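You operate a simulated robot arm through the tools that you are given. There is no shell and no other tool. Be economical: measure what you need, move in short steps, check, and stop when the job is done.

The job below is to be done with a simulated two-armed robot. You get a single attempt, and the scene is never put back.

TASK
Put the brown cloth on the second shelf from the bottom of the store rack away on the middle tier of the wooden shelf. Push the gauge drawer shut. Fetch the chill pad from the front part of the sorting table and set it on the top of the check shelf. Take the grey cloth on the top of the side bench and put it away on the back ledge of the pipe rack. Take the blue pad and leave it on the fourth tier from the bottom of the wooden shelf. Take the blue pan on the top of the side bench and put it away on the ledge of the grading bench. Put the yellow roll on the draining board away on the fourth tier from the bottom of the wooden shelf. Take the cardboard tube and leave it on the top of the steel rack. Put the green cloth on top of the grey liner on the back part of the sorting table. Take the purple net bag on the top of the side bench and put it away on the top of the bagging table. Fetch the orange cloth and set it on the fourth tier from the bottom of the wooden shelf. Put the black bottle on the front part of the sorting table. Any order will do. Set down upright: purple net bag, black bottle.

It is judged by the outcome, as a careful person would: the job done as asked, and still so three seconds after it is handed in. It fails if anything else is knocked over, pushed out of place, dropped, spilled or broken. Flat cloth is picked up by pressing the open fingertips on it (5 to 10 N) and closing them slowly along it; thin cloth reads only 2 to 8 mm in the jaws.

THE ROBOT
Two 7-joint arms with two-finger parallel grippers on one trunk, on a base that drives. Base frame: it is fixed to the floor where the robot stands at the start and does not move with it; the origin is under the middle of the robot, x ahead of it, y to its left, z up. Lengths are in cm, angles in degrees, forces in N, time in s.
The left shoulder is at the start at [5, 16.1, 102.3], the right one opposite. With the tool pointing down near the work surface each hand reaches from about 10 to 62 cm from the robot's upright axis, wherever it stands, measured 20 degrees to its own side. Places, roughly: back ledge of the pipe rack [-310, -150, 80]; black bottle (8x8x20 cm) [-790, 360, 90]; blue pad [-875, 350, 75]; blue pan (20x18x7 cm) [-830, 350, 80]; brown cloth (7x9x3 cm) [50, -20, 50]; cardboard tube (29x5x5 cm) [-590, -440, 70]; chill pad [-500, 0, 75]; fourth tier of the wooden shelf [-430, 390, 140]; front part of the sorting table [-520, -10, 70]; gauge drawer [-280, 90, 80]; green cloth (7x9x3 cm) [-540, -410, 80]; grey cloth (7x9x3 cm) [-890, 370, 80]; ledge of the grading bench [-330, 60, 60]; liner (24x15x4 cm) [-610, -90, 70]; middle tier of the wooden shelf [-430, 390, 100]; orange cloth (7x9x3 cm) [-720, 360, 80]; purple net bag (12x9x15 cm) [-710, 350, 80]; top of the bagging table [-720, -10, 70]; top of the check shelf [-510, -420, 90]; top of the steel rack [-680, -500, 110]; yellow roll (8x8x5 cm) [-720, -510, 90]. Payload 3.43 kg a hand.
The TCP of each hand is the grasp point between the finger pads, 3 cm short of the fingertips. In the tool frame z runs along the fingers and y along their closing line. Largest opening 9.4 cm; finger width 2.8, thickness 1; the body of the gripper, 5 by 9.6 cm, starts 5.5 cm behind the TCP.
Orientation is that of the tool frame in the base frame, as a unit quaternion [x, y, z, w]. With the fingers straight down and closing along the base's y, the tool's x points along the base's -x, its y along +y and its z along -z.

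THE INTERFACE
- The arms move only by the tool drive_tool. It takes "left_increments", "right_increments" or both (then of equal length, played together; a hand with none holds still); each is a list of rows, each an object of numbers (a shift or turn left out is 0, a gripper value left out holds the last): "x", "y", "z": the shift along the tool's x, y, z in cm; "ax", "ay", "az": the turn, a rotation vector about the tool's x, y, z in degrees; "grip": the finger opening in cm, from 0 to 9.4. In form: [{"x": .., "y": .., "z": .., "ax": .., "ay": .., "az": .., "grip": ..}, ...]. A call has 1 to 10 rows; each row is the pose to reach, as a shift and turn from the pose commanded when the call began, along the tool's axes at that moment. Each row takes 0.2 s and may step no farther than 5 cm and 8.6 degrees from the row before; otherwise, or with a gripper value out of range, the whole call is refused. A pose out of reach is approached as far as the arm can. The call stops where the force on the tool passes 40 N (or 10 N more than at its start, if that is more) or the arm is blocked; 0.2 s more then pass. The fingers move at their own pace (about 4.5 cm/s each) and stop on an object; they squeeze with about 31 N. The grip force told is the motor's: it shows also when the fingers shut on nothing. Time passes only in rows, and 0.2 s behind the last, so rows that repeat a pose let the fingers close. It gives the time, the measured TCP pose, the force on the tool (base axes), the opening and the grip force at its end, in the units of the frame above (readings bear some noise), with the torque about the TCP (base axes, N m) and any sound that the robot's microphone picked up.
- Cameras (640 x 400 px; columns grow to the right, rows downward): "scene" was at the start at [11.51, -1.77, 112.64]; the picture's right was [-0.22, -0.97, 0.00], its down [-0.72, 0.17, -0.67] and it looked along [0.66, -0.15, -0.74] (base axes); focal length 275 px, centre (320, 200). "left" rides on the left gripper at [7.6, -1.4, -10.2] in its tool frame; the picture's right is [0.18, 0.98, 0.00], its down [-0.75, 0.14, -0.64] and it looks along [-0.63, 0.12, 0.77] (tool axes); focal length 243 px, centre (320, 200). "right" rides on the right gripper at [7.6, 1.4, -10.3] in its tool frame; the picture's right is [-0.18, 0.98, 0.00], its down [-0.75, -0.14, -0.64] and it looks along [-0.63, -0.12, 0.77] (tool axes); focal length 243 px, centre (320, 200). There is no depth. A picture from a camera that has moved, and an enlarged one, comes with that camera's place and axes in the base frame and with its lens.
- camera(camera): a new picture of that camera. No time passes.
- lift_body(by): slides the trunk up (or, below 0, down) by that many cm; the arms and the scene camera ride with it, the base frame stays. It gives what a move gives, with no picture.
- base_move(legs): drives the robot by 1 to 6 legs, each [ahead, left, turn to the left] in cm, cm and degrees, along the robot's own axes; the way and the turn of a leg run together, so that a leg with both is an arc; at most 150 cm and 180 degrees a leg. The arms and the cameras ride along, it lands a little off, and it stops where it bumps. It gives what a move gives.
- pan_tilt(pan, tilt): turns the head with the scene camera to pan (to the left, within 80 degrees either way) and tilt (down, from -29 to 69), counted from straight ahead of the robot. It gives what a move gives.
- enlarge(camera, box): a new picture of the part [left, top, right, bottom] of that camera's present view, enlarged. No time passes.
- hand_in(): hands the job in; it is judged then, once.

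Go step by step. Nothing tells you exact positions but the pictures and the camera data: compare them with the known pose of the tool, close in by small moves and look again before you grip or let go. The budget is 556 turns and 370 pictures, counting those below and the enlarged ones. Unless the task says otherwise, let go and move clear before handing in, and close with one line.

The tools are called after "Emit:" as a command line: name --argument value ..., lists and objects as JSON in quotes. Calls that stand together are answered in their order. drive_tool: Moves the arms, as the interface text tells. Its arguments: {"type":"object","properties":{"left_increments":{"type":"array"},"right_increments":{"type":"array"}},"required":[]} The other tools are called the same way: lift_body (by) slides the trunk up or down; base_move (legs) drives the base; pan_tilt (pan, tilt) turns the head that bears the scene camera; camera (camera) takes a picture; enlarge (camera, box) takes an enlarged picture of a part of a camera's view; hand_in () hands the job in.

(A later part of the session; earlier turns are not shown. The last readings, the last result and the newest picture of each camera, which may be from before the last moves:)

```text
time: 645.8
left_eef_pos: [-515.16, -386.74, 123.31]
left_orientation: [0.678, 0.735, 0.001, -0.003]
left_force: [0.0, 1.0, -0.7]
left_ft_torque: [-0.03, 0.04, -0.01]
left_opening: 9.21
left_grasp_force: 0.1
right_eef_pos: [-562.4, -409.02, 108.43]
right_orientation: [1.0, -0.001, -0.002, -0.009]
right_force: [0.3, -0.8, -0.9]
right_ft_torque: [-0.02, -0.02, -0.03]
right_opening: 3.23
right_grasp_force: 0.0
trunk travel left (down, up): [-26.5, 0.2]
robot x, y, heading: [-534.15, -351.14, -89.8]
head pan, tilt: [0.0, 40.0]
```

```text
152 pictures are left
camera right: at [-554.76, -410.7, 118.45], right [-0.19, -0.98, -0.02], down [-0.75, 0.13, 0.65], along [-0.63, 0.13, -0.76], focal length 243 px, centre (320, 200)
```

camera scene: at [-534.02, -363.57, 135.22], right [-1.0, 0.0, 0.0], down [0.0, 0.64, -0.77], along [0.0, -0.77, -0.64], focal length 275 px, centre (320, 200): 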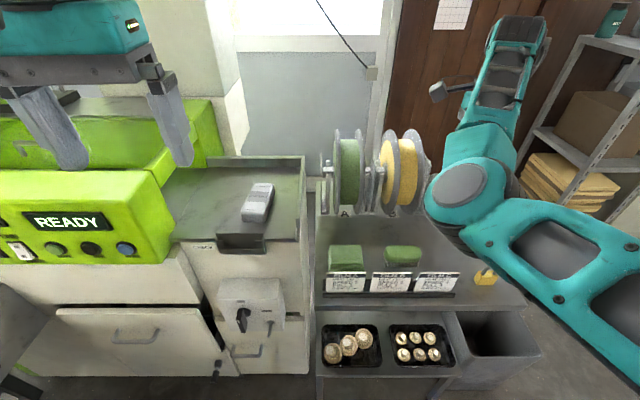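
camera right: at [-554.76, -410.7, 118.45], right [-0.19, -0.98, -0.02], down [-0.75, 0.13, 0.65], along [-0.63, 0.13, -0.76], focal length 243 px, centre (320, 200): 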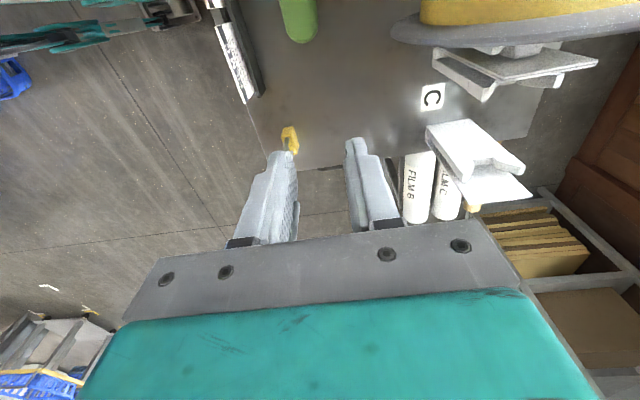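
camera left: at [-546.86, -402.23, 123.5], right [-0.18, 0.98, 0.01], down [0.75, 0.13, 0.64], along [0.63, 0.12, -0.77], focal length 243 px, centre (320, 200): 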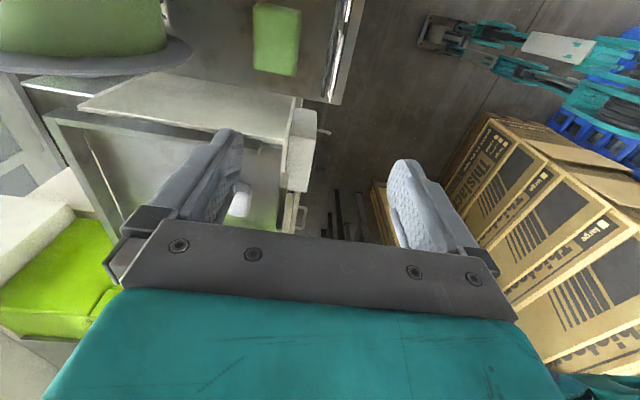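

Everything is clear from above: cloth centre (-540.3,-407.8), shelf z≈77. I'll bring the right hand over it, opened.

Emit:
drive_tool --right_increments '[{"x": 4.5, "y": -0.3, "grip": 5}, {"x": 9, "y": -0.6, "grip": 7}, {"x": 13.5, "y": -0.9, "grip": 9.3}, {"x": 18, "y": -1.2, "grip": 9.3}, {"x": 22, "y": -1.2, "grip": 9.3}, {"x": 22, "y": -1.2, "z": 4, "grip": 9.3}, {"x": 22, "y": -1.2, "z": 8, "grip": 9.3}]'

Emit:
camera --camera "right"

Emit:
camera --camera "scene"

```text
time: 647.4
left_eef_pos: [-515.28, -386.76, 123.35]
left_orientation: [0.679, 0.734, 0.002, -0.003]
left_force: [0.0, 0.4, 1.0]
left_ft_torque: [-0.01, 0.0, 0.01]
left_opening: 9.22
left_grasp_force: 0.0
right_eef_pos: [-540.33, -407.85, 100.3]
right_orientation: [1.0, -0.001, -0.002, -0.008]
right_force: [-0.1, -0.1, 0.0]
right_ft_torque: [-0.04, 0.02, 0.02]
right_opening: 9.33
right_grasp_force: 0.0
right hand out of reach, approached as far as the arm can: row 2, 3, 4, 5, 6
trunk travel left (down, up): [-26.5, 0.2]
robot x, y, heading: [-534.41, -351.04, -89.9]
head pan, tilt: [0.0, 40.0]
```

```text
151 pictures are left
camera right: at [-532.76, -409.38, 110.31], right [-0.19, -0.98, -0.02], down [-0.75, 0.13, 0.65], along [-0.63, 0.13, -0.76], focal length 243 px, centre (320, 200)
```

right: 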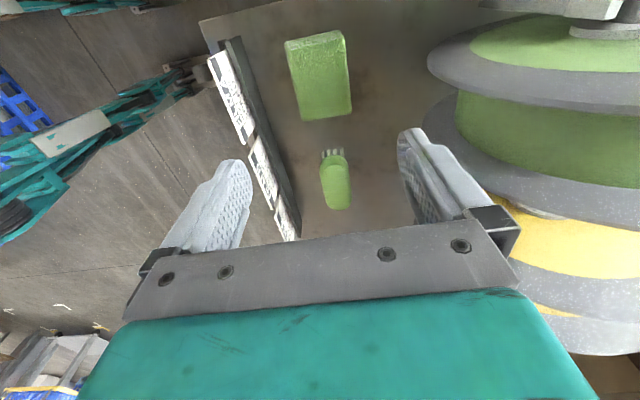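

```text
150 pictures are left
camera scene: at [-534.02, -363.58, 135.23], right [-1.0, 0.0, 0.0], down [0.0, 0.64, -0.77], along [0.0, -0.77, -0.64], focal length 275 px, centre (320, 200)
```

scene: 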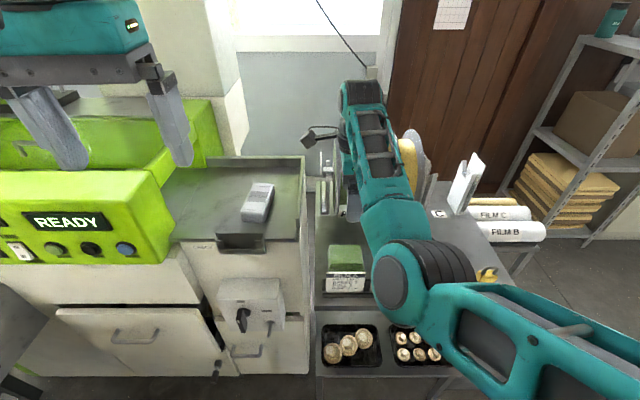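

Centred. Since the hand's camera will pass near the CHECK cabinet, I'll take the cloth 2 cm toward its free end, then go down.

Emit:
drive_tool --right_increments '[{"x": -2, "z": 4}, {"x": -2, "z": 8}, {"x": -2, "z": 12}, {"x": -2, "z": 15.5}]'

Emit:
camera --camera "right"

Emit:
enlarge --camera "scene" --box '[220, 100, 420, 320]'

```text
time: 648.4
left_eef_pos: [-515.14, -386.9, 123.23]
left_orientation: [0.678, 0.735, 0.003, -0.002]
left_force: [0.1, 0.5, 0.4]
left_ft_torque: [0.0, 0.02, 0.0]
left_opening: 9.21
left_grasp_force: 0.1
right_eef_pos: [-542.44, -407.52, 84.73]
right_orientation: [1.0, -0.001, -0.002, -0.009]
right_force: [0.8, -0.3, 0.1]
right_ft_torque: [-0.01, 0.03, -0.01]
right_opening: 9.32
right_grasp_force: 0.0
trunk travel left (down, up): [-26.5, 0.2]
robot x, y, heading: [-534.07, -351.27, -89.9]
head pan, tilt: [0.0, 40.0]
```

```text
149 pictures are left
camera right: at [-534.89, -409.14, 94.87], right [-0.19, -0.98, -0.02], down [-0.75, 0.13, 0.65], along [-0.63, 0.13, -0.76], focal length 243 px, centre (320, 200)
```

right: 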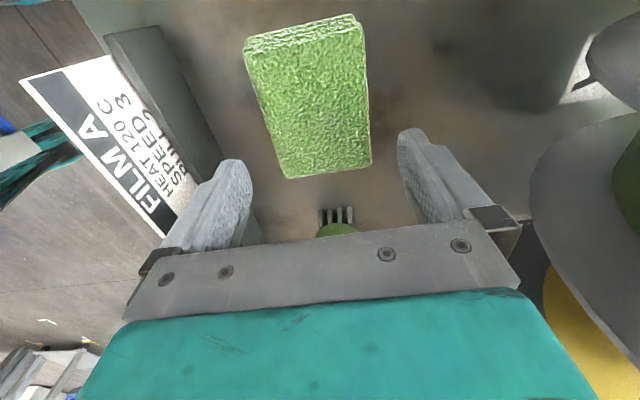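

```text
1.82 times, centred on (320, 210) of scene
camera zoom: at [-534.04, -363.59, 135.22], right [-1.0, 0.0, 0.0], down [0.0, 0.64, -0.77], along [0.0, -0.77, -0.64], focal length 499 px, centre (320, 182)
```

zoom: 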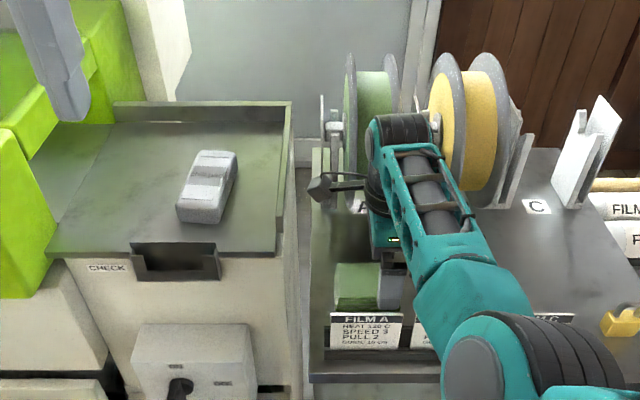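

Good clearance. I'll go down the last 4 cm and close.

Emit:
drive_tool --right_increments '[{"z": 2}, {"z": 3.7}, {"z": 4}, {"z": 4, "grip": 7.5}, {"z": 4, "grip": 6}, {"z": 4, "grip": 4}, {"z": 4, "grip": 2}, {"z": 4, "grip": 2}]'

Emit:
camera --camera "right"

```text
time: 650.2
left_eef_pos: [-515.18, -386.85, 123.34]
left_orientation: [0.679, 0.734, 0.003, -0.002]
left_force: [0.6, 0.2, -0.3]
left_ft_torque: [0.02, 0.0, 0.0]
left_opening: 9.18
left_grasp_force: 0.1
right_eef_pos: [-542.49, -407.7, 81.02]
right_orientation: [1.0, -0.001, -0.002, -0.006]
right_force: [-3.1, -12.0, 15.3]
right_ft_torque: [-0.97, -0.11, -0.24]
right_opening: 6.79
right_grasp_force: 31.5
trunk travel left (down, up): [-26.5, 0.2]
robot x, y, heading: [-533.91, -351.09, -90.0]
head pan, tilt: [0.0, 40.0]
```

```text
147 pictures are left
camera right: at [-534.91, -409.19, 91.17], right [-0.19, -0.98, -0.01], down [-0.75, 0.14, 0.65], along [-0.63, 0.13, -0.76], focal length 243 px, centre (320, 200)
```

right: 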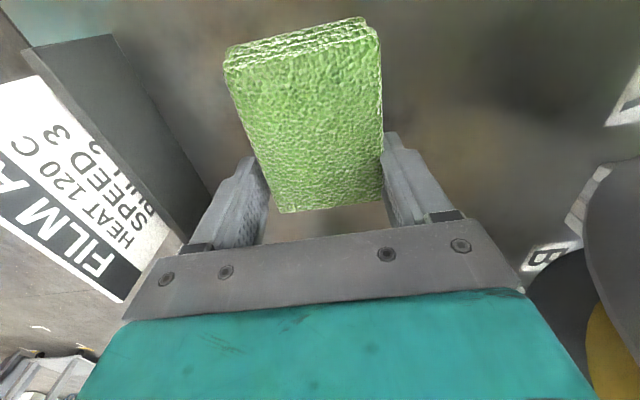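

Gripped at 6.8 cm. I'll lift straight up and strafe right.

Emit:
drive_tool --right_increments '[{"z": -1}, {"z": -4}, {"z": -9}, {"z": -14}, {"z": -19}, {"z": -24}, {"z": -27}]'

Emit:
camera --camera "scene"

```text
time: 651.8
left_eef_pos: [-514.99, -386.87, 123.44]
left_orientation: [0.679, 0.734, 0.002, -0.003]
left_force: [-0.2, -0.6, -0.2]
left_ft_torque: [0.0, -0.03, -0.01]
left_opening: 9.17
left_grasp_force: 0.0
right_eef_pos: [-542.1, -409.93, 107.12]
right_orientation: [1.0, -0.001, -0.002, -0.01]
right_force: [0.3, 0.2, -0.9]
right_ft_torque: [0.02, 0.0, 0.03]
right_opening: 6.78
right_grasp_force: 30.9
right hand out of reach, approached as far as the arm can: row 6, 7
trunk travel left (down, up): [-26.5, 0.2]
robot x, y, heading: [-533.4, -351.19, -90.0]
head pan, tilt: [0.0, 40.0]
```

```text
146 pictures are left
camera scene: at [-534.02, -363.55, 135.22], right [-1.0, 0.0, 0.0], down [0.0, 0.64, -0.77], along [0.0, -0.77, -0.64], focal length 275 px, centre (320, 200)
```

scene: 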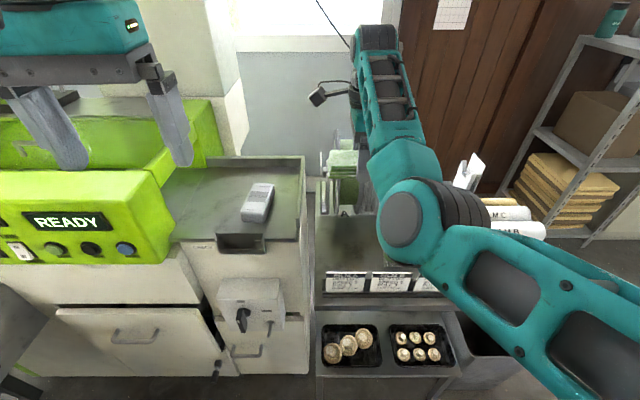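

Cloth held. Next the tube: I'll strafe right so that the left camera can look down on the tube table.

Emit:
base_move --legs '[[0, -80, 0]]'

Emit:
camera --camera "left"

Emit:
camera --camera "scene"

```text
time: 656.0
left_eef_pos: [-595.23, -386.66, 123.3]
left_orientation: [0.683, 0.73, 0.002, -0.003]
left_force: [-0.7, -0.4, -0.4]
left_ft_torque: [-0.02, -0.05, -0.01]
left_opening: 9.18
left_grasp_force: 0.1
right_eef_pos: [-622.31, -409.51, 107.22]
right_orientation: [1.0, -0.006, -0.002, -0.009]
right_force: [-0.4, 0.8, 0.7]
right_ft_torque: [-0.01, 0.0, -0.02]
right_opening: 6.55
right_grasp_force: 31.3
trunk travel left (down, up): [-26.5, 0.2]
robot x, y, heading: [-613.32, -350.33, -90.8]
head pan, tilt: [0.0, 40.0]
```

```text
145 pictures are left
camera left: at [-597.2, -379.18, 133.63], right [0.97, 0.25, 0.0], down [0.19, -0.75, 0.64], along [0.16, -0.62, -0.77], focal length 243 px, centre (320, 200)
```

left: 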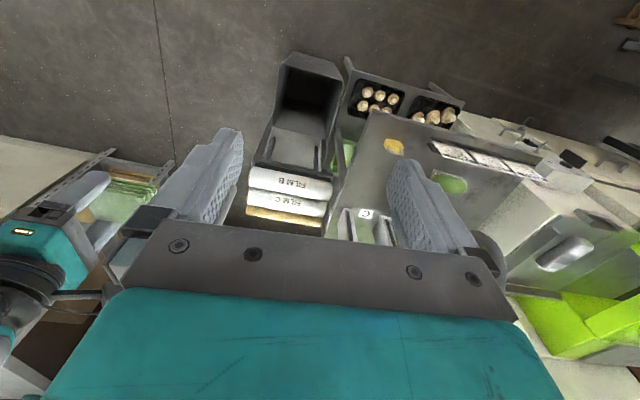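

```text
144 pictures are left
camera scene: at [-613.87, -363.08, 135.22], right [-1.0, 0.01, 0.0], down [0.01, 0.64, -0.77], along [-0.01, -0.77, -0.64], focal length 275 px, centre (320, 200)
```

scene: 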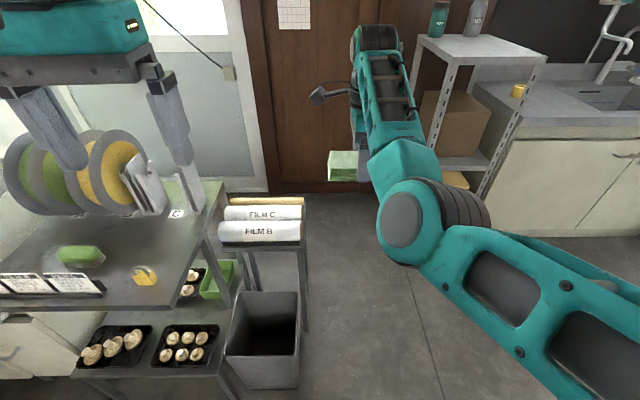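

Emit:
enlarge --camera "scene" --box '[180, 170, 340, 290]'

Emit:
enlarge --camera "left" --box '[230, 150, 350, 240]'

```text
3.33 times, centred on (260, 230) of scene
camera zoom: at [-613.87, -363.08, 135.22], right [-1.0, 0.01, 0.0], down [0.01, 0.64, -0.77], along [-0.01, -0.77, -0.64], focal length 915 px, centre (520, 100)
```

zoom: 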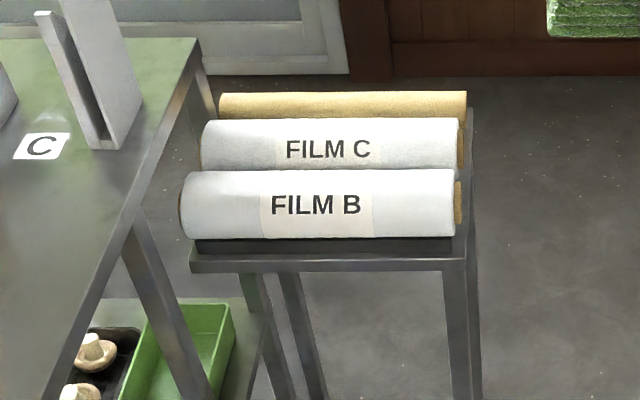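

```text
4.44 times, centred on (290, 195) of left
camera zoom: at [-597.2, -379.18, 133.63], right [0.97, 0.25, 0.0], down [0.19, -0.75, 0.64], along [0.16, -0.62, -0.77], focal length 1078 px, centre (453, 222)
```

zoom: 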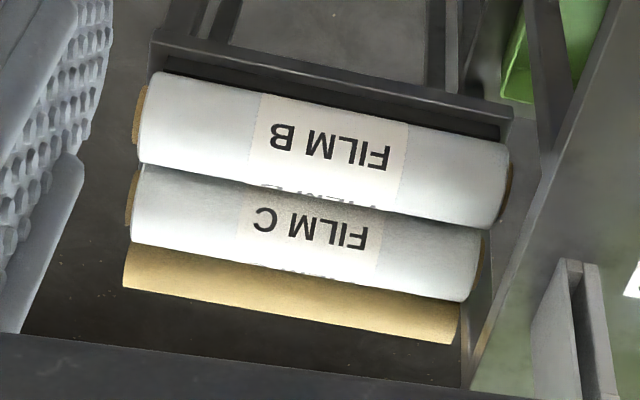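

The tube lies along x behind roll C, with free table behind it. I'll stand to the right of that table facing -y, with the left hand turned to point along the tube, as I did for the blue pad; first I'll reposition.

Emit:
base_move --legs '[[0, -33, 0.8], [32, 0, 0]]'

Emit:
drive_tool --left_increments '[{"az": -8.5}, {"az": -17}, {"az": -25.5}, {"az": -34}, {"az": -42.5}, {"az": -51}, {"az": -59.5}, {"az": -68}, {"az": -76.5}, {"az": -85}]'

Emit:
drive_tool --left_increments '[{"x": -2, "ay": -8}, {"x": -5, "ay": -16}, {"x": -8, "ay": -24}, {"x": -11, "ay": -32}, {"x": -14, "ay": -35}]'

Emit:
camera --camera "left"

Emit:
pan_tilt --pan 25 --tilt 40

Emit:
camera --camera "scene"

```text
time: 659.9
left_eef_pos: [-627.2, -418.05, 123.26]
left_orientation: [0.676, 0.737, 0.003, -0.003]
left_force: [0.0, 0.4, -0.6]
left_ft_torque: [0.04, 0.08, 0.0]
left_opening: 9.2
left_grasp_force: 0.0
right_eef_pos: [-653.91, -441.56, 107.11]
right_orientation: [1.0, 0.003, -0.002, -0.01]
right_force: [-0.6, 0.4, -0.8]
right_ft_torque: [0.0, 0.0, 0.01]
right_opening: 6.54
right_grasp_force: 31.1
trunk travel left (down, up): [-26.5, 0.2]
robot x, y, heading: [-645.96, -382.41, -89.5]
head pan, tilt: [0.0, 40.0]
```

```text
time: 662.1
left_eef_pos: [-627.12, -417.86, 123.29]
left_orientation: [0.0, 1.0, 0.004, 0.0]
left_force: [0.3, -0.5, 0.4]
left_ft_torque: [0.01, 0.05, 0.02]
left_opening: 9.22
left_grasp_force: 0.0
right_eef_pos: [-653.91, -441.39, 107.14]
right_orientation: [1.0, 0.004, -0.002, -0.008]
right_force: [-0.7, -0.1, -0.6]
right_ft_torque: [-0.01, 0.0, -0.02]
right_opening: 6.53
right_grasp_force: 31.3
trunk travel left (down, up): [-26.5, 0.2]
robot x, y, heading: [-646.15, -382.51, -89.4]
head pan, tilt: [0.0, 40.0]
```

```text
time: 663.3
left_eef_pos: [-613.06, -417.91, 123.39]
left_orientation: [0.001, 0.954, 0.003, 0.301]
left_force: [-0.8, 0.8, 0.2]
left_ft_torque: [0.0, 0.03, 0.0]
left_opening: 9.22
left_grasp_force: 0.1
right_eef_pos: [-653.88, -441.41, 107.21]
right_orientation: [1.0, 0.004, -0.001, -0.008]
right_force: [-0.2, -0.3, 0.2]
right_ft_torque: [0.02, 0.02, -0.01]
right_opening: 6.52
right_grasp_force: 31.2
trunk travel left (down, up): [-26.5, 0.2]
robot x, y, heading: [-646.62, -382.45, -89.1]
head pan, tilt: [0.0, 40.0]
```

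```text
141 pictures are left
camera left: at [-625.12, -419.37, 127.36], right [-0.15, 0.98, -0.1], down [0.25, 0.13, 0.96], along [0.96, 0.12, -0.26], focal length 243 px, centre (320, 200)
```

left: 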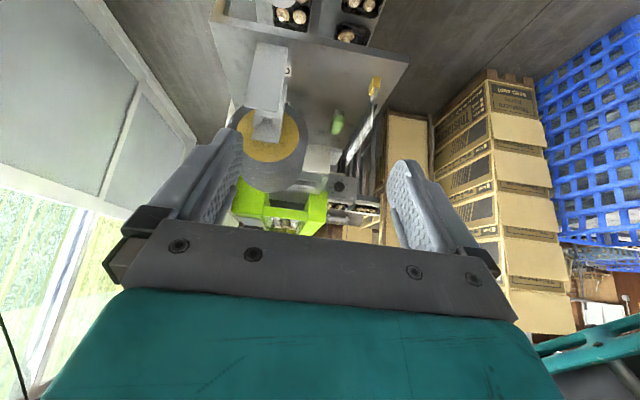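

```text
time: 664.2
left_eef_pos: [-613.14, -417.94, 123.29]
left_orientation: [0.001, 0.954, 0.004, 0.301]
left_force: [-0.2, 0.1, 0.4]
left_ft_torque: [-0.01, -0.01, 0.0]
left_opening: 9.2
left_grasp_force: 0.1
right_eef_pos: [-653.88, -441.42, 107.09]
right_orientation: [1.0, 0.003, -0.002, -0.01]
right_force: [0.4, -0.4, 0.2]
right_ft_torque: [-0.01, 0.01, -0.01]
right_opening: 6.5
right_grasp_force: 31.2
trunk travel left (down, up): [-26.5, 0.2]
robot x, y, heading: [-646.42, -382.33, -89.6]
head pan, tilt: [25.0, 40.0]
```

```text
140 pictures are left
camera scene: at [-642.65, -393.96, 135.22], right [-0.9, -0.43, 0.0], down [-0.28, 0.58, -0.77], along [0.33, -0.69, -0.64], focal length 275 px, centre (320, 200)
```

scene: 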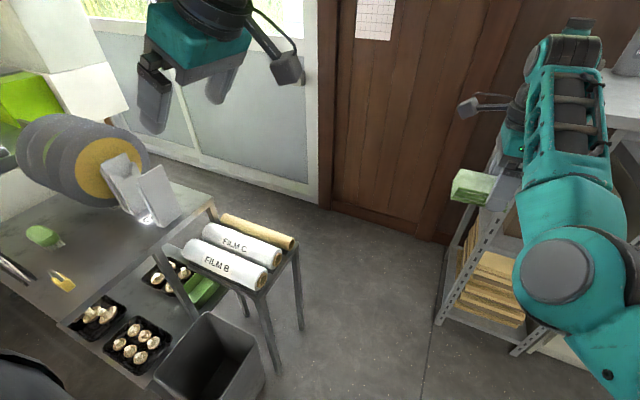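

Emit:
enlarge --camera "scene" --box '[160, 190, 320, 320]'

```text
3.08 times, centred on (240, 255) of scene
camera zoom: at [-642.65, -393.96, 135.22], right [-0.9, -0.43, 0.0], down [-0.28, 0.58, -0.77], along [0.33, -0.69, -0.64], focal length 845 px, centre (566, 31)
```

zoom: 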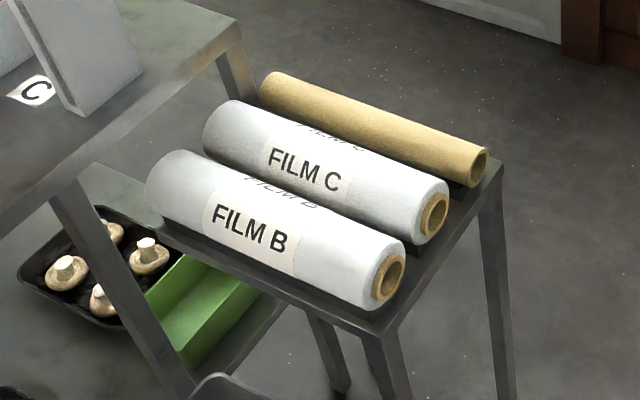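

There is a gap of about 1.2 cm between the tube and roll C. I'll come closer, lower the trunk, and bring the left hand above the tube.

Emit:
base_move --legs '[[5, 0, 0]]'

Emit:
lift_body --by -12

Emit:
drive_tool --left_increments '[{"x": 0, "y": -4, "z": 0}, {"x": 0, "y": -8, "z": 2}, {"x": 0.5, "y": -12, "z": 4}, {"x": 1, "y": -16, "z": 6}, {"x": 1.3, "y": -16.5, "z": 10.5}, {"x": 1.6, "y": -16.5, "z": 15}, {"x": 1.9, "y": -16.5, "z": 19.5}, {"x": 2.2, "y": -16.5, "z": 23}]'

Emit:
camera --camera "left"

Emit:
camera --camera "scene"

```text
time: 665.2
left_eef_pos: [-613.09, -422.95, 123.15]
left_orientation: [0.001, 0.954, 0.004, 0.301]
left_force: [0.2, -0.3, -0.3]
left_ft_torque: [-0.01, 0.01, 0.03]
left_opening: 9.21
left_grasp_force: 0.0
right_eef_pos: [-653.95, -446.54, 107.04]
right_orientation: [1.0, 0.004, -0.002, -0.01]
right_force: [-1.3, -0.4, -0.1]
right_ft_torque: [0.01, -0.01, 0.04]
right_opening: 6.47
right_grasp_force: 31.1
trunk travel left (down, up): [-26.5, 0.2]
robot x, y, heading: [-646.07, -387.09, -89.5]
head pan, tilt: [25.0, 40.0]
```

```text
time: 666.7
left_eef_pos: [-613.13, -422.93, 111.21]
left_orientation: [0.0, 0.954, 0.004, 0.301]
left_force: [-0.4, -1.0, 0.1]
left_ft_torque: [0.0, 0.01, -0.02]
left_opening: 9.2
left_grasp_force: 0.0
right_eef_pos: [-653.9, -446.37, 95.18]
right_orientation: [1.0, 0.004, -0.002, -0.009]
right_force: [0.1, 0.2, -0.7]
right_ft_torque: [0.03, 0.0, -0.03]
right_opening: 6.45
right_grasp_force: 31.2
trunk travel left (down, up): [-14.5, 12.2]
robot x, y, heading: [-646.08, -387.18, -89.6]
head pan, tilt: [25.0, 40.0]
```

```text
time: 668.5
left_eef_pos: [-601.58, -439.32, 91.14]
left_orientation: [0.001, 0.954, 0.004, 0.301]
left_force: [-0.5, 0.1, 1.2]
left_ft_torque: [-0.03, -0.01, -0.03]
left_opening: 9.21
left_grasp_force: 0.1
right_eef_pos: [-653.85, -446.47, 95.23]
right_orientation: [1.0, 0.003, -0.002, -0.009]
right_force: [-0.2, 0.6, -0.5]
right_ft_torque: [-0.02, 0.0, -0.04]
right_opening: 6.41
right_grasp_force: 31.2
trunk travel left (down, up): [-14.5, 12.2]
robot x, y, heading: [-646.05, -387.13, -89.6]
head pan, tilt: [25.0, 40.0]
```

```text
138 pictures are left
camera left: at [-613.72, -440.75, 95.18], right [-0.15, 0.98, -0.1], down [0.25, 0.13, 0.96], along [0.96, 0.12, -0.26], focal length 243 px, centre (320, 200)
```

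left: 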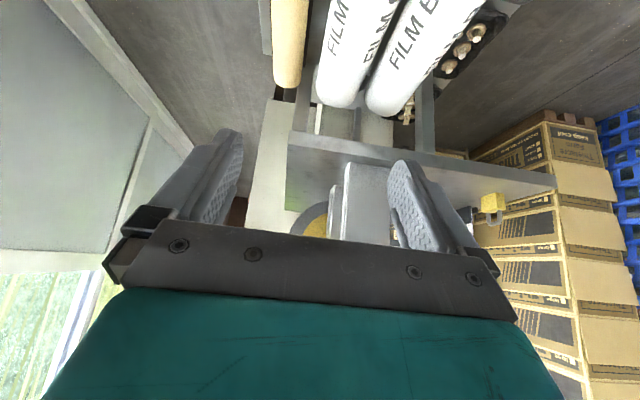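

```text
137 pictures are left
camera scene: at [-642.58, -398.95, 123.22], right [-0.9, -0.43, 0.0], down [-0.28, 0.58, -0.77], along [0.33, -0.69, -0.64], focal length 275 px, centre (320, 200)
```

scene: 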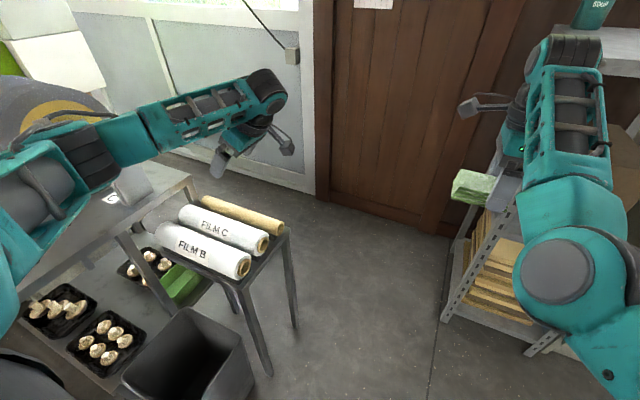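

The tube centre is about y≈-442, z≈69.5, at the table's back edge. I'll set the opening to 6.5 cm and hover just above for a fine alignment.

Emit:
drive_tool --left_increments '[{"x": 2, "y": -1.5, "z": 3, "grip": 8}, {"x": 4, "y": -3, "z": 6, "grip": 6.5}, {"x": 6, "y": -3.3, "z": 8.7, "grip": 6.5}, {"x": 7.4, "y": -3.3, "z": 10.6, "grip": 6.5}]'

Emit:
camera --camera "left"

Emit:
enlarge --camera "scene" --box '[130, 120, 330, 320]'

```text
time: 669.5
left_eef_pos: [-601.66, -442.43, 78.23]
left_orientation: [0.001, 0.954, 0.003, 0.301]
left_force: [0.1, -0.1, 0.5]
left_ft_torque: [-0.05, -0.01, -0.02]
left_opening: 6.51
left_grasp_force: 0.1
right_eef_pos: [-654.01, -446.44, 95.16]
right_orientation: [1.0, 0.004, -0.002, -0.008]
right_force: [0.6, 0.3, -0.2]
right_ft_torque: [-0.01, 0.02, -0.02]
right_opening: 6.4
right_grasp_force: 30.7
trunk travel left (down, up): [-14.5, 12.2]
robot x, y, heading: [-646.19, -387.18, -89.5]
head pan, tilt: [25.0, 40.0]
```

```text
136 pictures are left
camera left: at [-613.76, -443.92, 82.2], right [-0.15, 0.98, -0.1], down [0.25, 0.13, 0.96], along [0.96, 0.12, -0.26], focal length 243 px, centre (320, 200)
```

left: 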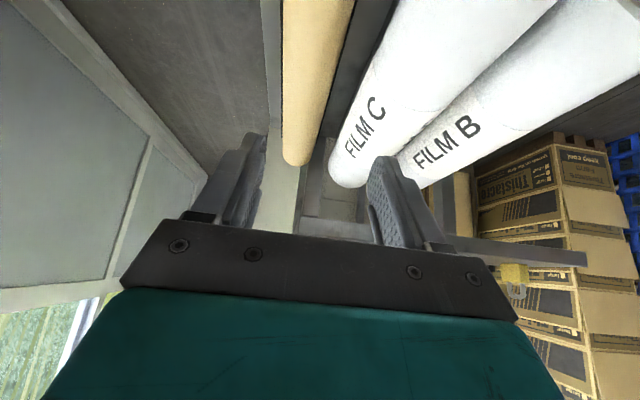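

```text
2.00 times, centred on (230, 220) of scene
camera zoom: at [-642.59, -398.95, 123.22], right [-0.9, -0.43, 0.0], down [-0.28, 0.58, -0.77], along [0.33, -0.69, -0.64], focal length 549 px, centre (500, 160)
```

zoom: 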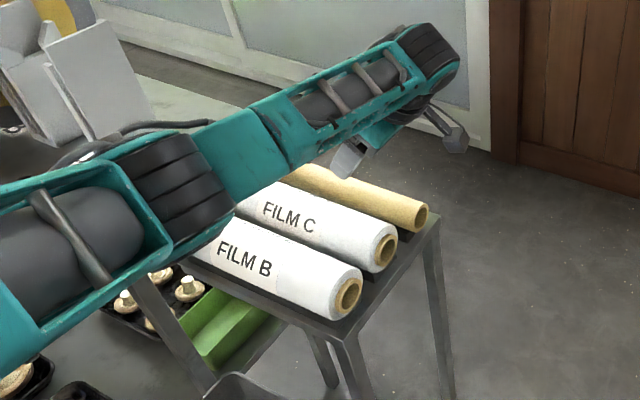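

There's a clear gap of about 1.8 cm at y≈-441; my front finger must go there, so I'll shift 2.3 cm back and go halfway down.

Emit:
drive_tool --left_increments '[{"y": -2.3}, {"y": -2.3, "x": 1.1, "z": 1.6}, {"y": -2.3, "x": 1.9, "z": 2.7}]'

Emit:
camera --camera "left"

```text
time: 670.3
left_eef_pos: [-601.77, -444.82, 74.84]
left_orientation: [0.002, 0.954, 0.003, 0.3]
left_force: [-0.3, -0.1, -0.7]
left_ft_torque: [0.02, -0.01, -0.01]
left_opening: 6.5
left_grasp_force: 0.1
right_eef_pos: [-653.8, -446.46, 95.27]
right_orientation: [1.0, 0.003, -0.002, -0.009]
right_force: [0.0, -0.9, -0.7]
right_ft_torque: [0.02, 0.0, 0.02]
right_opening: 6.38
right_grasp_force: 30.7
trunk travel left (down, up): [-14.5, 12.2]
robot x, y, heading: [-646.03, -386.97, -89.4]
head pan, tilt: [25.0, 40.0]
```

```text
134 pictures are left
camera left: at [-613.77, -446.21, 78.89], right [-0.15, 0.98, -0.1], down [0.25, 0.13, 0.96], along [0.96, 0.12, -0.26], focal length 243 px, centre (320, 200)
```

left: 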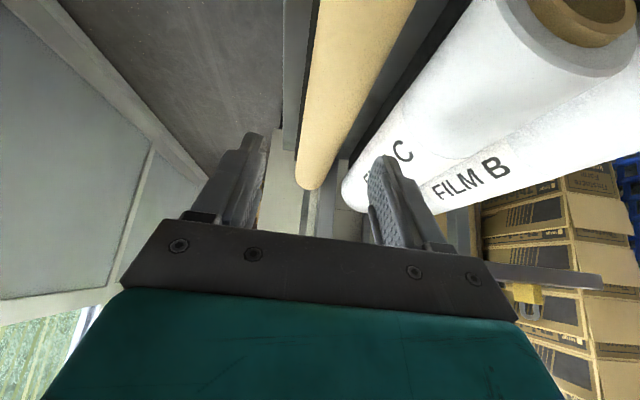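

Re-solving with tangents: the tube's centre is z≈65, y≈-444, and the gap is y≈-441.5..-439.5. I'll shift +0.4 and go down in two stages.

Emit:
drive_tool --left_increments '[{"y": 0.4}, {"y": 0.4, "x": 1.3, "z": 1.9}, {"y": 0.4, "x": 2.6, "z": 3.7}]'

Emit:
camera --camera "left"

```text
time: 671.1
left_eef_pos: [-601.61, -444.28, 70.27]
left_orientation: [0.001, 0.954, 0.003, 0.301]
left_force: [-0.3, 0.7, 0.8]
left_ft_torque: [-0.01, 0.02, 0.0]
left_opening: 6.49
left_grasp_force: 0.0
right_eef_pos: [-653.94, -446.48, 95.09]
right_orientation: [1.0, 0.004, -0.002, -0.008]
right_force: [-0.4, -0.3, -0.3]
right_ft_torque: [0.01, 0.05, 0.01]
right_opening: 6.4
right_grasp_force: 31.2
trunk travel left (down, up): [-14.5, 12.2]
robot x, y, heading: [-645.65, -387.19, -89.6]
head pan, tilt: [25.0, 40.0]
```

```text
133 pictures are left
camera left: at [-613.77, -445.78, 74.36], right [-0.15, 0.98, -0.1], down [0.25, 0.14, 0.96], along [0.96, 0.12, -0.26], focal length 243 px, centre (320, 200)
```

left: 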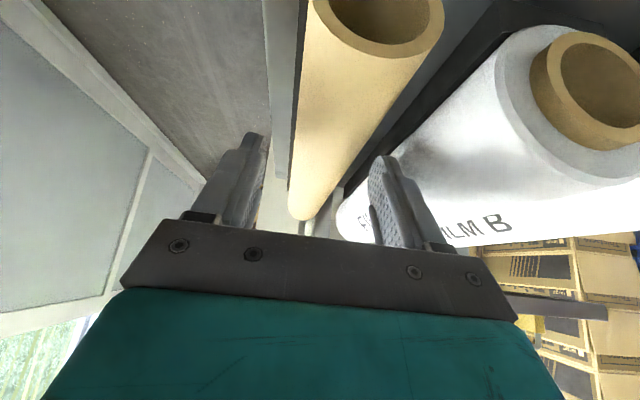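

No contact so far and the finger is going down between them. I'll continue the last 4 cm.

Emit:
drive_tool --left_increments '[{"x": 0.9, "z": 1.25}, {"x": 1.7, "z": 2.45}, {"x": 2.3, "z": 3.3}]'

Emit:
camera --camera "left"

```text
time: 671.9
left_eef_pos: [-601.93, -443.43, 67.54]
left_orientation: [0.002, 0.954, 0.002, 0.301]
left_force: [0.5, -5.2, 2.4]
left_ft_torque: [0.1, -0.01, -0.06]
left_opening: 6.2
left_grasp_force: 0.1
left hand out of reach, approached as far as the arm can: row 2, 3
right_eef_pos: [-653.89, -446.44, 95.21]
right_orientation: [1.0, 0.003, -0.002, -0.009]
right_force: [0.2, -0.7, 0.2]
right_ft_torque: [0.02, -0.01, 0.02]
right_opening: 6.41
right_grasp_force: 31.1
trunk travel left (down, up): [-14.5, 12.2]
robot x, y, heading: [-645.94, -387.46, -89.1]
head pan, tilt: [25.0, 40.0]
```

```text
132 pictures are left
camera left: at [-614.1, -444.98, 71.54], right [-0.15, 0.98, -0.1], down [0.25, 0.14, 0.96], along [0.96, 0.12, -0.27], focal length 243 px, centre (320, 200)
```

left: 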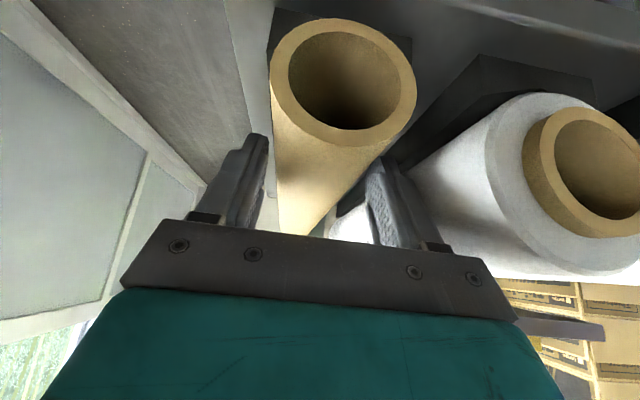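

The arm reached its limit and drifted toward roll C. I'll rise 3 cm, lower the trunk instead, and re-centre.

Emit:
drive_tool --left_increments '[{"x": -1.4, "y": -0.3, "z": -2}, {"x": -2.3, "y": -0.8, "z": -3.2}]'

Emit:
camera --camera "left"

```text
time: 672.5
left_eef_pos: [-602.02, -444.37, 71.37]
left_orientation: [0.001, 0.954, 0.004, 0.301]
left_force: [0.0, 0.8, 1.0]
left_ft_torque: [-0.03, 0.01, 0.01]
left_opening: 6.5
left_grasp_force: 0.0
right_eef_pos: [-653.86, -446.42, 95.08]
right_orientation: [1.0, 0.004, -0.001, -0.01]
right_force: [-0.2, -0.3, -0.2]
right_ft_torque: [-0.02, 0.03, 0.01]
right_opening: 6.39
right_grasp_force: 31.6
trunk travel left (down, up): [-14.5, 12.2]
robot x, y, heading: [-646.13, -387.47, -89.4]
head pan, tilt: [25.0, 40.0]
```

```text
131 pictures are left
camera left: at [-614.03, -445.75, 75.4], right [-0.15, 0.98, -0.1], down [0.25, 0.13, 0.96], along [0.96, 0.12, -0.27], focal length 243 px, centre (320, 200)
```

left: 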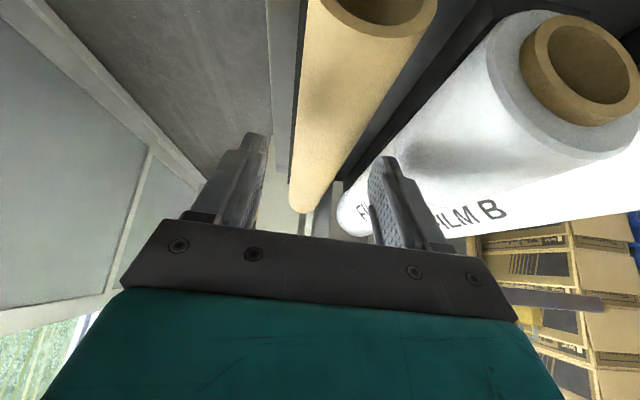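

Emit:
lift_body --by -4.5

Emit:
camera --camera "left"

```text
time: 673.3
left_eef_pos: [-601.9, -444.39, 66.9]
left_orientation: [0.0, 0.954, 0.004, 0.3]
left_force: [0.3, 0.1, 0.5]
left_ft_torque: [-0.01, -0.01, 0.0]
left_opening: 6.52
left_grasp_force: 0.0
right_eef_pos: [-653.95, -446.37, 90.67]
right_orientation: [1.0, 0.003, -0.002, -0.008]
right_force: [-0.1, -0.8, -0.3]
right_ft_torque: [-0.01, 0.01, 0.0]
right_opening: 6.39
right_grasp_force: 31.0
trunk travel left (down, up): [-10.0, 16.7]
robot x, y, heading: [-646.01, -387.34, -89.4]
head pan, tilt: [25.0, 40.0]
```

```text
130 pictures are left
camera left: at [-614.03, -445.77, 70.94], right [-0.15, 0.98, -0.1], down [0.25, 0.14, 0.96], along [0.96, 0.12, -0.27], focal length 243 px, centre (320, 200)
```

left: 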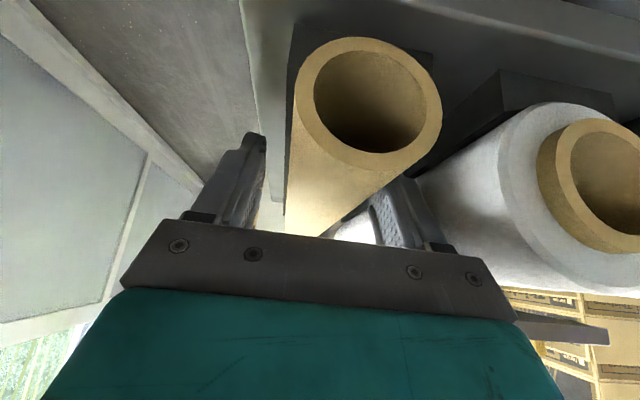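

The tube is centred exactly at the grasp point. I'll close.

Emit:
drive_tool --left_increments '[{"grip": 5.8}, {"grip": 5.2}, {"grip": 4.6}, {"grip": 3.5}, {"grip": 3}, {"grip": 3}]'

Emit:
camera --camera "left"

```text
time: 674.7
left_eef_pos: [-601.88, -444.12, 66.91]
left_orientation: [-0.001, 0.954, 0.008, 0.3]
left_force: [-7.3, 31.2, 3.5]
left_ft_torque: [-0.08, 0.08, -0.41]
left_opening: 5.2
left_grasp_force: 44.9
right_eef_pos: [-653.86, -446.33, 90.82]
right_orientation: [1.0, 0.003, -0.001, -0.007]
right_force: [0.3, 0.1, -1.5]
right_ft_torque: [0.0, 0.01, 0.01]
right_opening: 6.36
right_grasp_force: 31.2
trunk travel left (down, up): [-10.0, 16.7]
robot x, y, heading: [-645.82, -386.92, -89.5]
head pan, tilt: [25.0, 40.0]
```

```text
129 pictures are left
camera left: at [-614.01, -445.47, 70.89], right [-0.16, 0.98, -0.09], down [0.25, 0.13, 0.96], along [0.96, 0.13, -0.26], focal length 243 px, centre (320, 200)
```

left: 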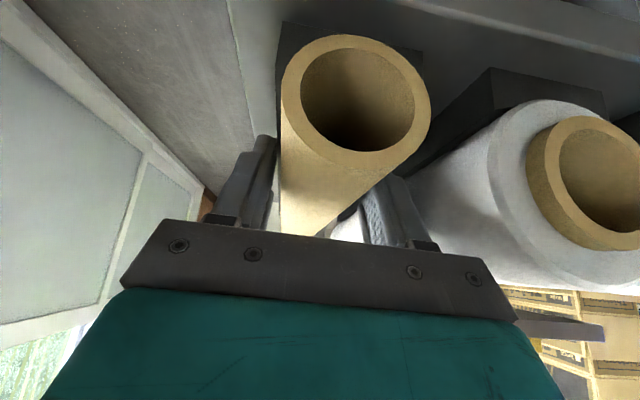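

The tube sits in a cradle and only the front finger bears. I'll let the hand follow by 0.3 cm to balance, then lift.

Emit:
drive_tool --left_increments '[{"y": 0.25}, {"y": 0.45}, {"y": 0.45}]'

```text
time: 675.5
left_eef_pos: [-601.85, -443.85, 66.82]
left_orientation: [0.0, 0.954, 0.003, 0.3]
left_force: [0.8, 6.3, -3.4]
left_ft_torque: [1.46, -0.22, 1.25]
left_opening: 5.21
left_grasp_force: 44.9
right_eef_pos: [-653.87, -446.37, 90.7]
right_orientation: [1.0, 0.003, -0.002, -0.01]
right_force: [0.1, -0.2, -0.9]
right_ft_torque: [-0.02, 0.01, -0.02]
right_opening: 6.39
right_grasp_force: 30.8
trunk travel left (down, up): [-10.0, 16.7]
robot x, y, heading: [-646.02, -387.26, -89.4]
head pan, tilt: [25.0, 40.0]
```

Balanced. I'll lift with the trunk, first a little.

Emit:
lift_body --by 3

Emit:
camera --camera "left"

Emit:
enlarge --camera "scene" --box '[130, 120, 330, 320]'

```text
time: 676.0
left_eef_pos: [-601.82, -443.84, 66.92]
left_orientation: [0.002, 0.955, 0.002, 0.296]
left_force: [9.7, -15.9, -20.2]
left_ft_torque: [-0.44, 0.12, -0.09]
left_opening: 5.22
left_grasp_force: 45.2
right_eef_pos: [-653.79, -446.58, 91.34]
right_orientation: [1.0, 0.003, -0.002, -0.01]
right_force: [0.2, -0.7, -0.3]
right_ft_torque: [0.01, 0.02, 0.01]
right_opening: 6.37
right_grasp_force: 31.2
trunk travel left (down, up): [-10.9, 15.7]
robot x, y, heading: [-646.07, -387.33, -89.2]
head pan, tilt: [25.0, 40.0]
stopped: the force on the tool passed its limit (the readings are from after the stop); the commanded pose is now the measured one
```

```text
128 pictures are left
camera left: at [-613.97, -445.31, 71.06], right [-0.15, 0.98, -0.1], down [0.26, 0.14, 0.96], along [0.95, 0.12, -0.27], focal length 243 px, centre (320, 200)
```

left: 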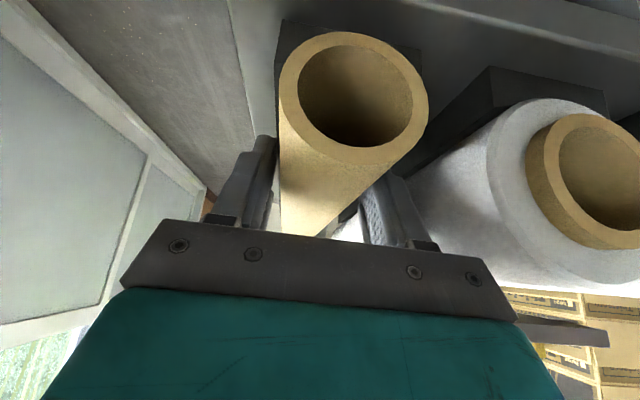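

```text
2.00 times, centred on (230, 220) of scene
camera zoom: at [-642.41, -399.26, 119.61], right [-0.9, -0.43, 0.0], down [-0.28, 0.58, -0.76], along [0.33, -0.69, -0.65], focal length 549 px, centre (500, 160)
```

zoom: 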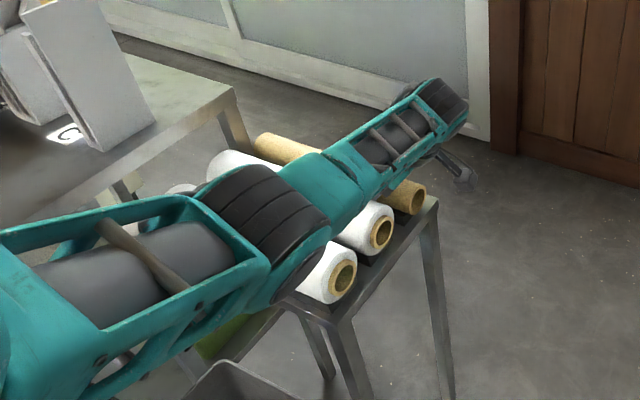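

It won't lift: I seem to be clamping the cradle too. I'll open, rise 2.3 cm so that only the tube is between the pads, and close again.

Emit:
drive_tool --left_increments '[{"y": -0.2, "grip": 5.8}, {"y": -0.4, "grip": 6.3}, {"y": -0.4, "grip": 6.3}, {"y": -0.4, "x": -1.3, "z": -1.9, "grip": 6.3}, {"y": -0.4, "x": -1.3, "z": -1.9, "grip": 6.3}]'

Emit:
camera --camera "left"

```text
time: 677.2
left_eef_pos: [-602.05, -444.18, 69.6]
left_orientation: [0.001, 0.954, 0.003, 0.299]
left_force: [-0.2, -1.2, 0.2]
left_ft_torque: [0.02, -0.03, 0.0]
left_opening: 6.28
left_grasp_force: 0.0
right_eef_pos: [-653.85, -446.41, 91.5]
right_orientation: [1.0, 0.003, -0.002, -0.008]
right_force: [-0.5, -0.1, -1.0]
right_ft_torque: [-0.01, 0.01, 0.01]
right_opening: 6.38
right_grasp_force: 30.8
trunk travel left (down, up): [-10.9, 15.7]
robot x, y, heading: [-646.24, -387.19, -89.5]
head pan, tilt: [25.0, 40.0]
```

```text
126 pictures are left
camera left: at [-614.07, -445.58, 73.73], right [-0.15, 0.98, -0.1], down [0.25, 0.14, 0.96], along [0.96, 0.12, -0.27], focal length 243 px, centre (320, 200)
```

left: 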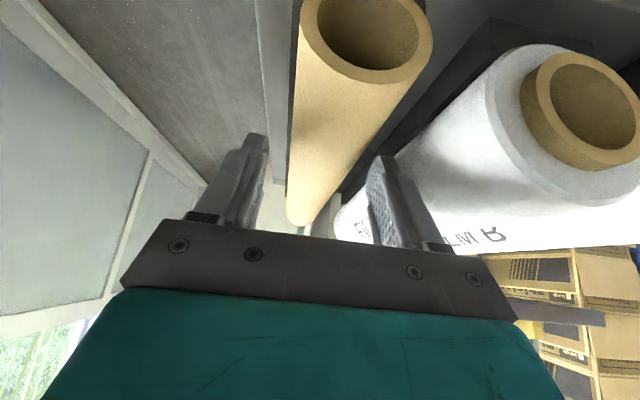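

Emit:
drive_tool --left_increments '[{"y": -0.1, "grip": 5.6}, {"y": -0.1, "grip": 5}, {"y": -0.1, "grip": 4}, {"y": -0.1, "grip": 3}, {"y": -0.1, "grip": 3}]'

Emit:
lift_body --by 2

Emit:
camera --camera "left"

```text
time: 678.4
left_eef_pos: [-601.95, -444.21, 69.49]
left_orientation: [0.001, 0.955, 0.002, 0.298]
left_force: [-0.4, 0.6, 0.8]
left_ft_torque: [0.04, -0.06, 0.1]
left_opening: 4.27
left_grasp_force: 30.8
right_eef_pos: [-653.98, -446.52, 91.69]
right_orientation: [1.0, 0.003, -0.002, -0.009]
right_force: [1.0, -0.1, -0.5]
right_ft_torque: [0.0, 0.0, -0.01]
right_opening: 6.38
right_grasp_force: 30.7
trunk travel left (down, up): [-10.9, 15.7]
robot x, y, heading: [-645.92, -387.41, -89.3]
head pan, tilt: [25.0, 40.0]
```

```text
time: 679.0
left_eef_pos: [-602.03, -444.16, 71.52]
left_orientation: [0.0, 0.955, 0.003, 0.298]
left_force: [0.1, -0.4, -2.0]
left_ft_torque: [-0.01, 0.06, 0.02]
left_opening: 4.27
left_grasp_force: 31.4
right_eef_pos: [-653.83, -446.48, 93.57]
right_orientation: [1.0, 0.003, -0.002, -0.009]
right_force: [0.2, -0.4, -1.1]
right_ft_torque: [0.01, 0.01, -0.01]
right_opening: 6.39
right_grasp_force: 30.9
trunk travel left (down, up): [-12.9, 13.7]
robot x, y, heading: [-645.94, -387.34, -89.9]
head pan, tilt: [25.0, 40.0]
```

```text
125 pictures are left
camera left: at [-614.1, -445.69, 75.67], right [-0.15, 0.98, -0.1], down [0.25, 0.14, 0.96], along [0.96, 0.12, -0.27], focal length 243 px, centre (320, 200)
```

left: 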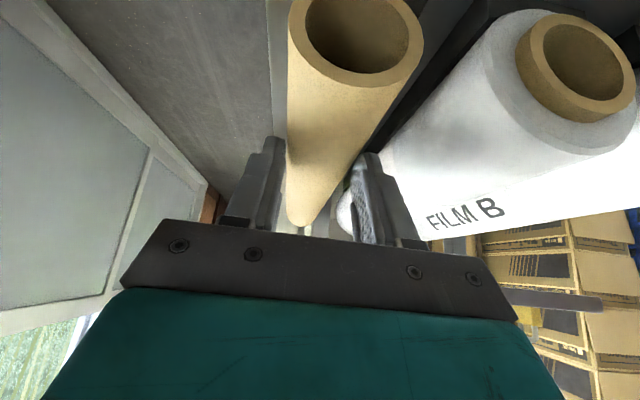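

The tube is lifted. I'll raise the trunk fully and check.

Emit:
lift_body --by 13

Emit:
camera --camera "scene"

```text
time: 680.6
left_eef_pos: [-601.97, -444.29, 84.49]
left_orientation: [0.0, 0.954, 0.003, 0.299]
left_force: [0.0, -0.4, -0.7]
left_ft_torque: [0.0, 0.05, 0.04]
left_opening: 4.28
left_grasp_force: 31.1
right_eef_pos: [-653.89, -446.5, 106.6]
right_orientation: [1.0, 0.004, -0.003, -0.009]
right_force: [0.0, -0.9, -0.6]
right_ft_torque: [0.01, -0.01, 0.03]
right_opening: 6.41
right_grasp_force: 31.7
trunk travel left (down, up): [-25.9, 0.7]
robot x, y, heading: [-646.04, -386.97, -89.6]
head pan, tilt: [25.0, 40.0]
```

```text
124 pictures are left
camera scene: at [-642.59, -398.99, 134.65], right [-0.9, -0.43, 0.0], down [-0.28, 0.58, -0.77], along [0.33, -0.69, -0.64], focal length 275 px, centre (320, 200)
```

scene: 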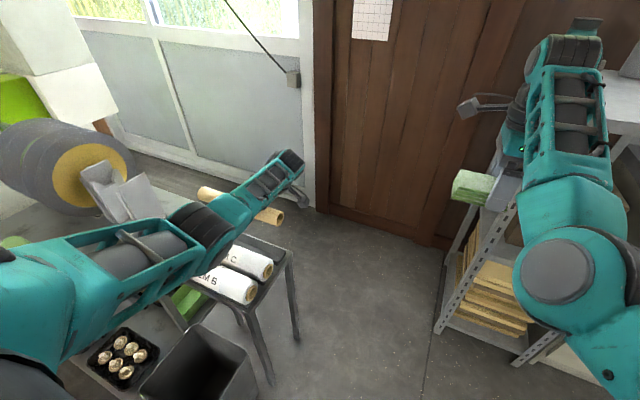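

Held level. I'll move away to the right, then raise the left hand above the steel rack's top height.

Emit:
base_move --legs '[[0, -40, 0]]'

Emit:
drive_tool --left_increments '[{"x": -2.6, "z": -3.7}, {"x": -5.2, "z": -7.4}, {"x": -7.8, "z": -11}, {"x": -10.4, "z": -14.8}, {"x": -13, "z": -18.5}, {"x": -15.6, "z": -22.2}, {"x": -18.2, "z": -26}, {"x": -20.7, "z": -29.5}]'

Emit:
pan_tilt --pan 0 --tilt 25

Emit:
camera --camera "scene"

```text
time: 683.1
left_eef_pos: [-642.11, -444.41, 84.58]
left_orientation: [0.0, 0.954, 0.003, 0.298]
left_force: [-0.2, 0.3, -0.8]
left_ft_torque: [0.01, 0.05, -0.02]
left_opening: 4.28
left_grasp_force: 30.8
right_eef_pos: [-693.95, -446.78, 106.62]
right_orientation: [1.0, 0.005, -0.002, -0.009]
right_force: [0.5, 0.9, -0.7]
right_ft_torque: [-0.01, 0.03, -0.02]
right_opening: 6.41
right_grasp_force: 30.6
trunk travel left (down, up): [-25.9, 0.7]
robot x, y, heading: [-686.03, -387.66, -89.3]
head pan, tilt: [25.0, 40.0]
```

```text
time: 684.9
left_eef_pos: [-641.86, -444.62, 120.65]
left_orientation: [0.0, 0.954, 0.003, 0.299]
left_force: [-0.3, 0.2, -0.3]
left_ft_torque: [0.05, 0.05, 0.0]
left_opening: 4.31
left_grasp_force: 31.0
right_eef_pos: [-693.89, -446.77, 106.49]
right_orientation: [1.0, 0.004, -0.002, -0.008]
right_force: [-0.1, 0.4, 0.3]
right_ft_torque: [-0.03, -0.02, -0.05]
right_opening: 6.37
right_grasp_force: 31.1
trunk travel left (down, up): [-25.9, 0.7]
robot x, y, heading: [-686.09, -387.73, -89.2]
head pan, tilt: [25.0, 40.0]
```

```text
time: 685.8
left_eef_pos: [-641.79, -444.77, 120.59]
left_orientation: [0.0, 0.954, 0.003, 0.299]
left_force: [1.4, 0.2, -0.7]
left_ft_torque: [0.01, 0.06, 0.02]
left_opening: 4.25
left_grasp_force: 31.1
right_eef_pos: [-693.82, -446.83, 106.55]
right_orientation: [1.0, 0.004, -0.002, -0.009]
right_force: [-0.8, -0.1, -0.7]
right_ft_torque: [0.03, 0.01, -0.02]
right_opening: 6.36
right_grasp_force: 31.2
trunk travel left (down, up): [-25.9, 0.7]
robot x, y, heading: [-686.05, -387.78, -89.3]
head pan, tilt: [0.0, 25.0]
```

```text
123 pictures are left
camera scene: at [-686.23, -400.85, 136.99], right [-1.0, -0.01, 0.0], down [0.0, 0.42, -0.91], along [0.01, -0.91, -0.42], focal length 275 px, centre (320, 200)
```

scene: 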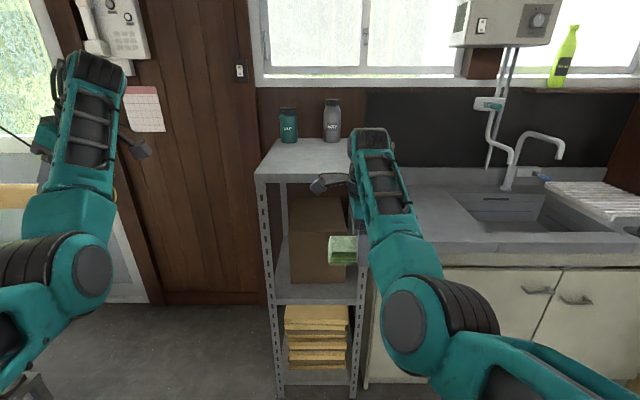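

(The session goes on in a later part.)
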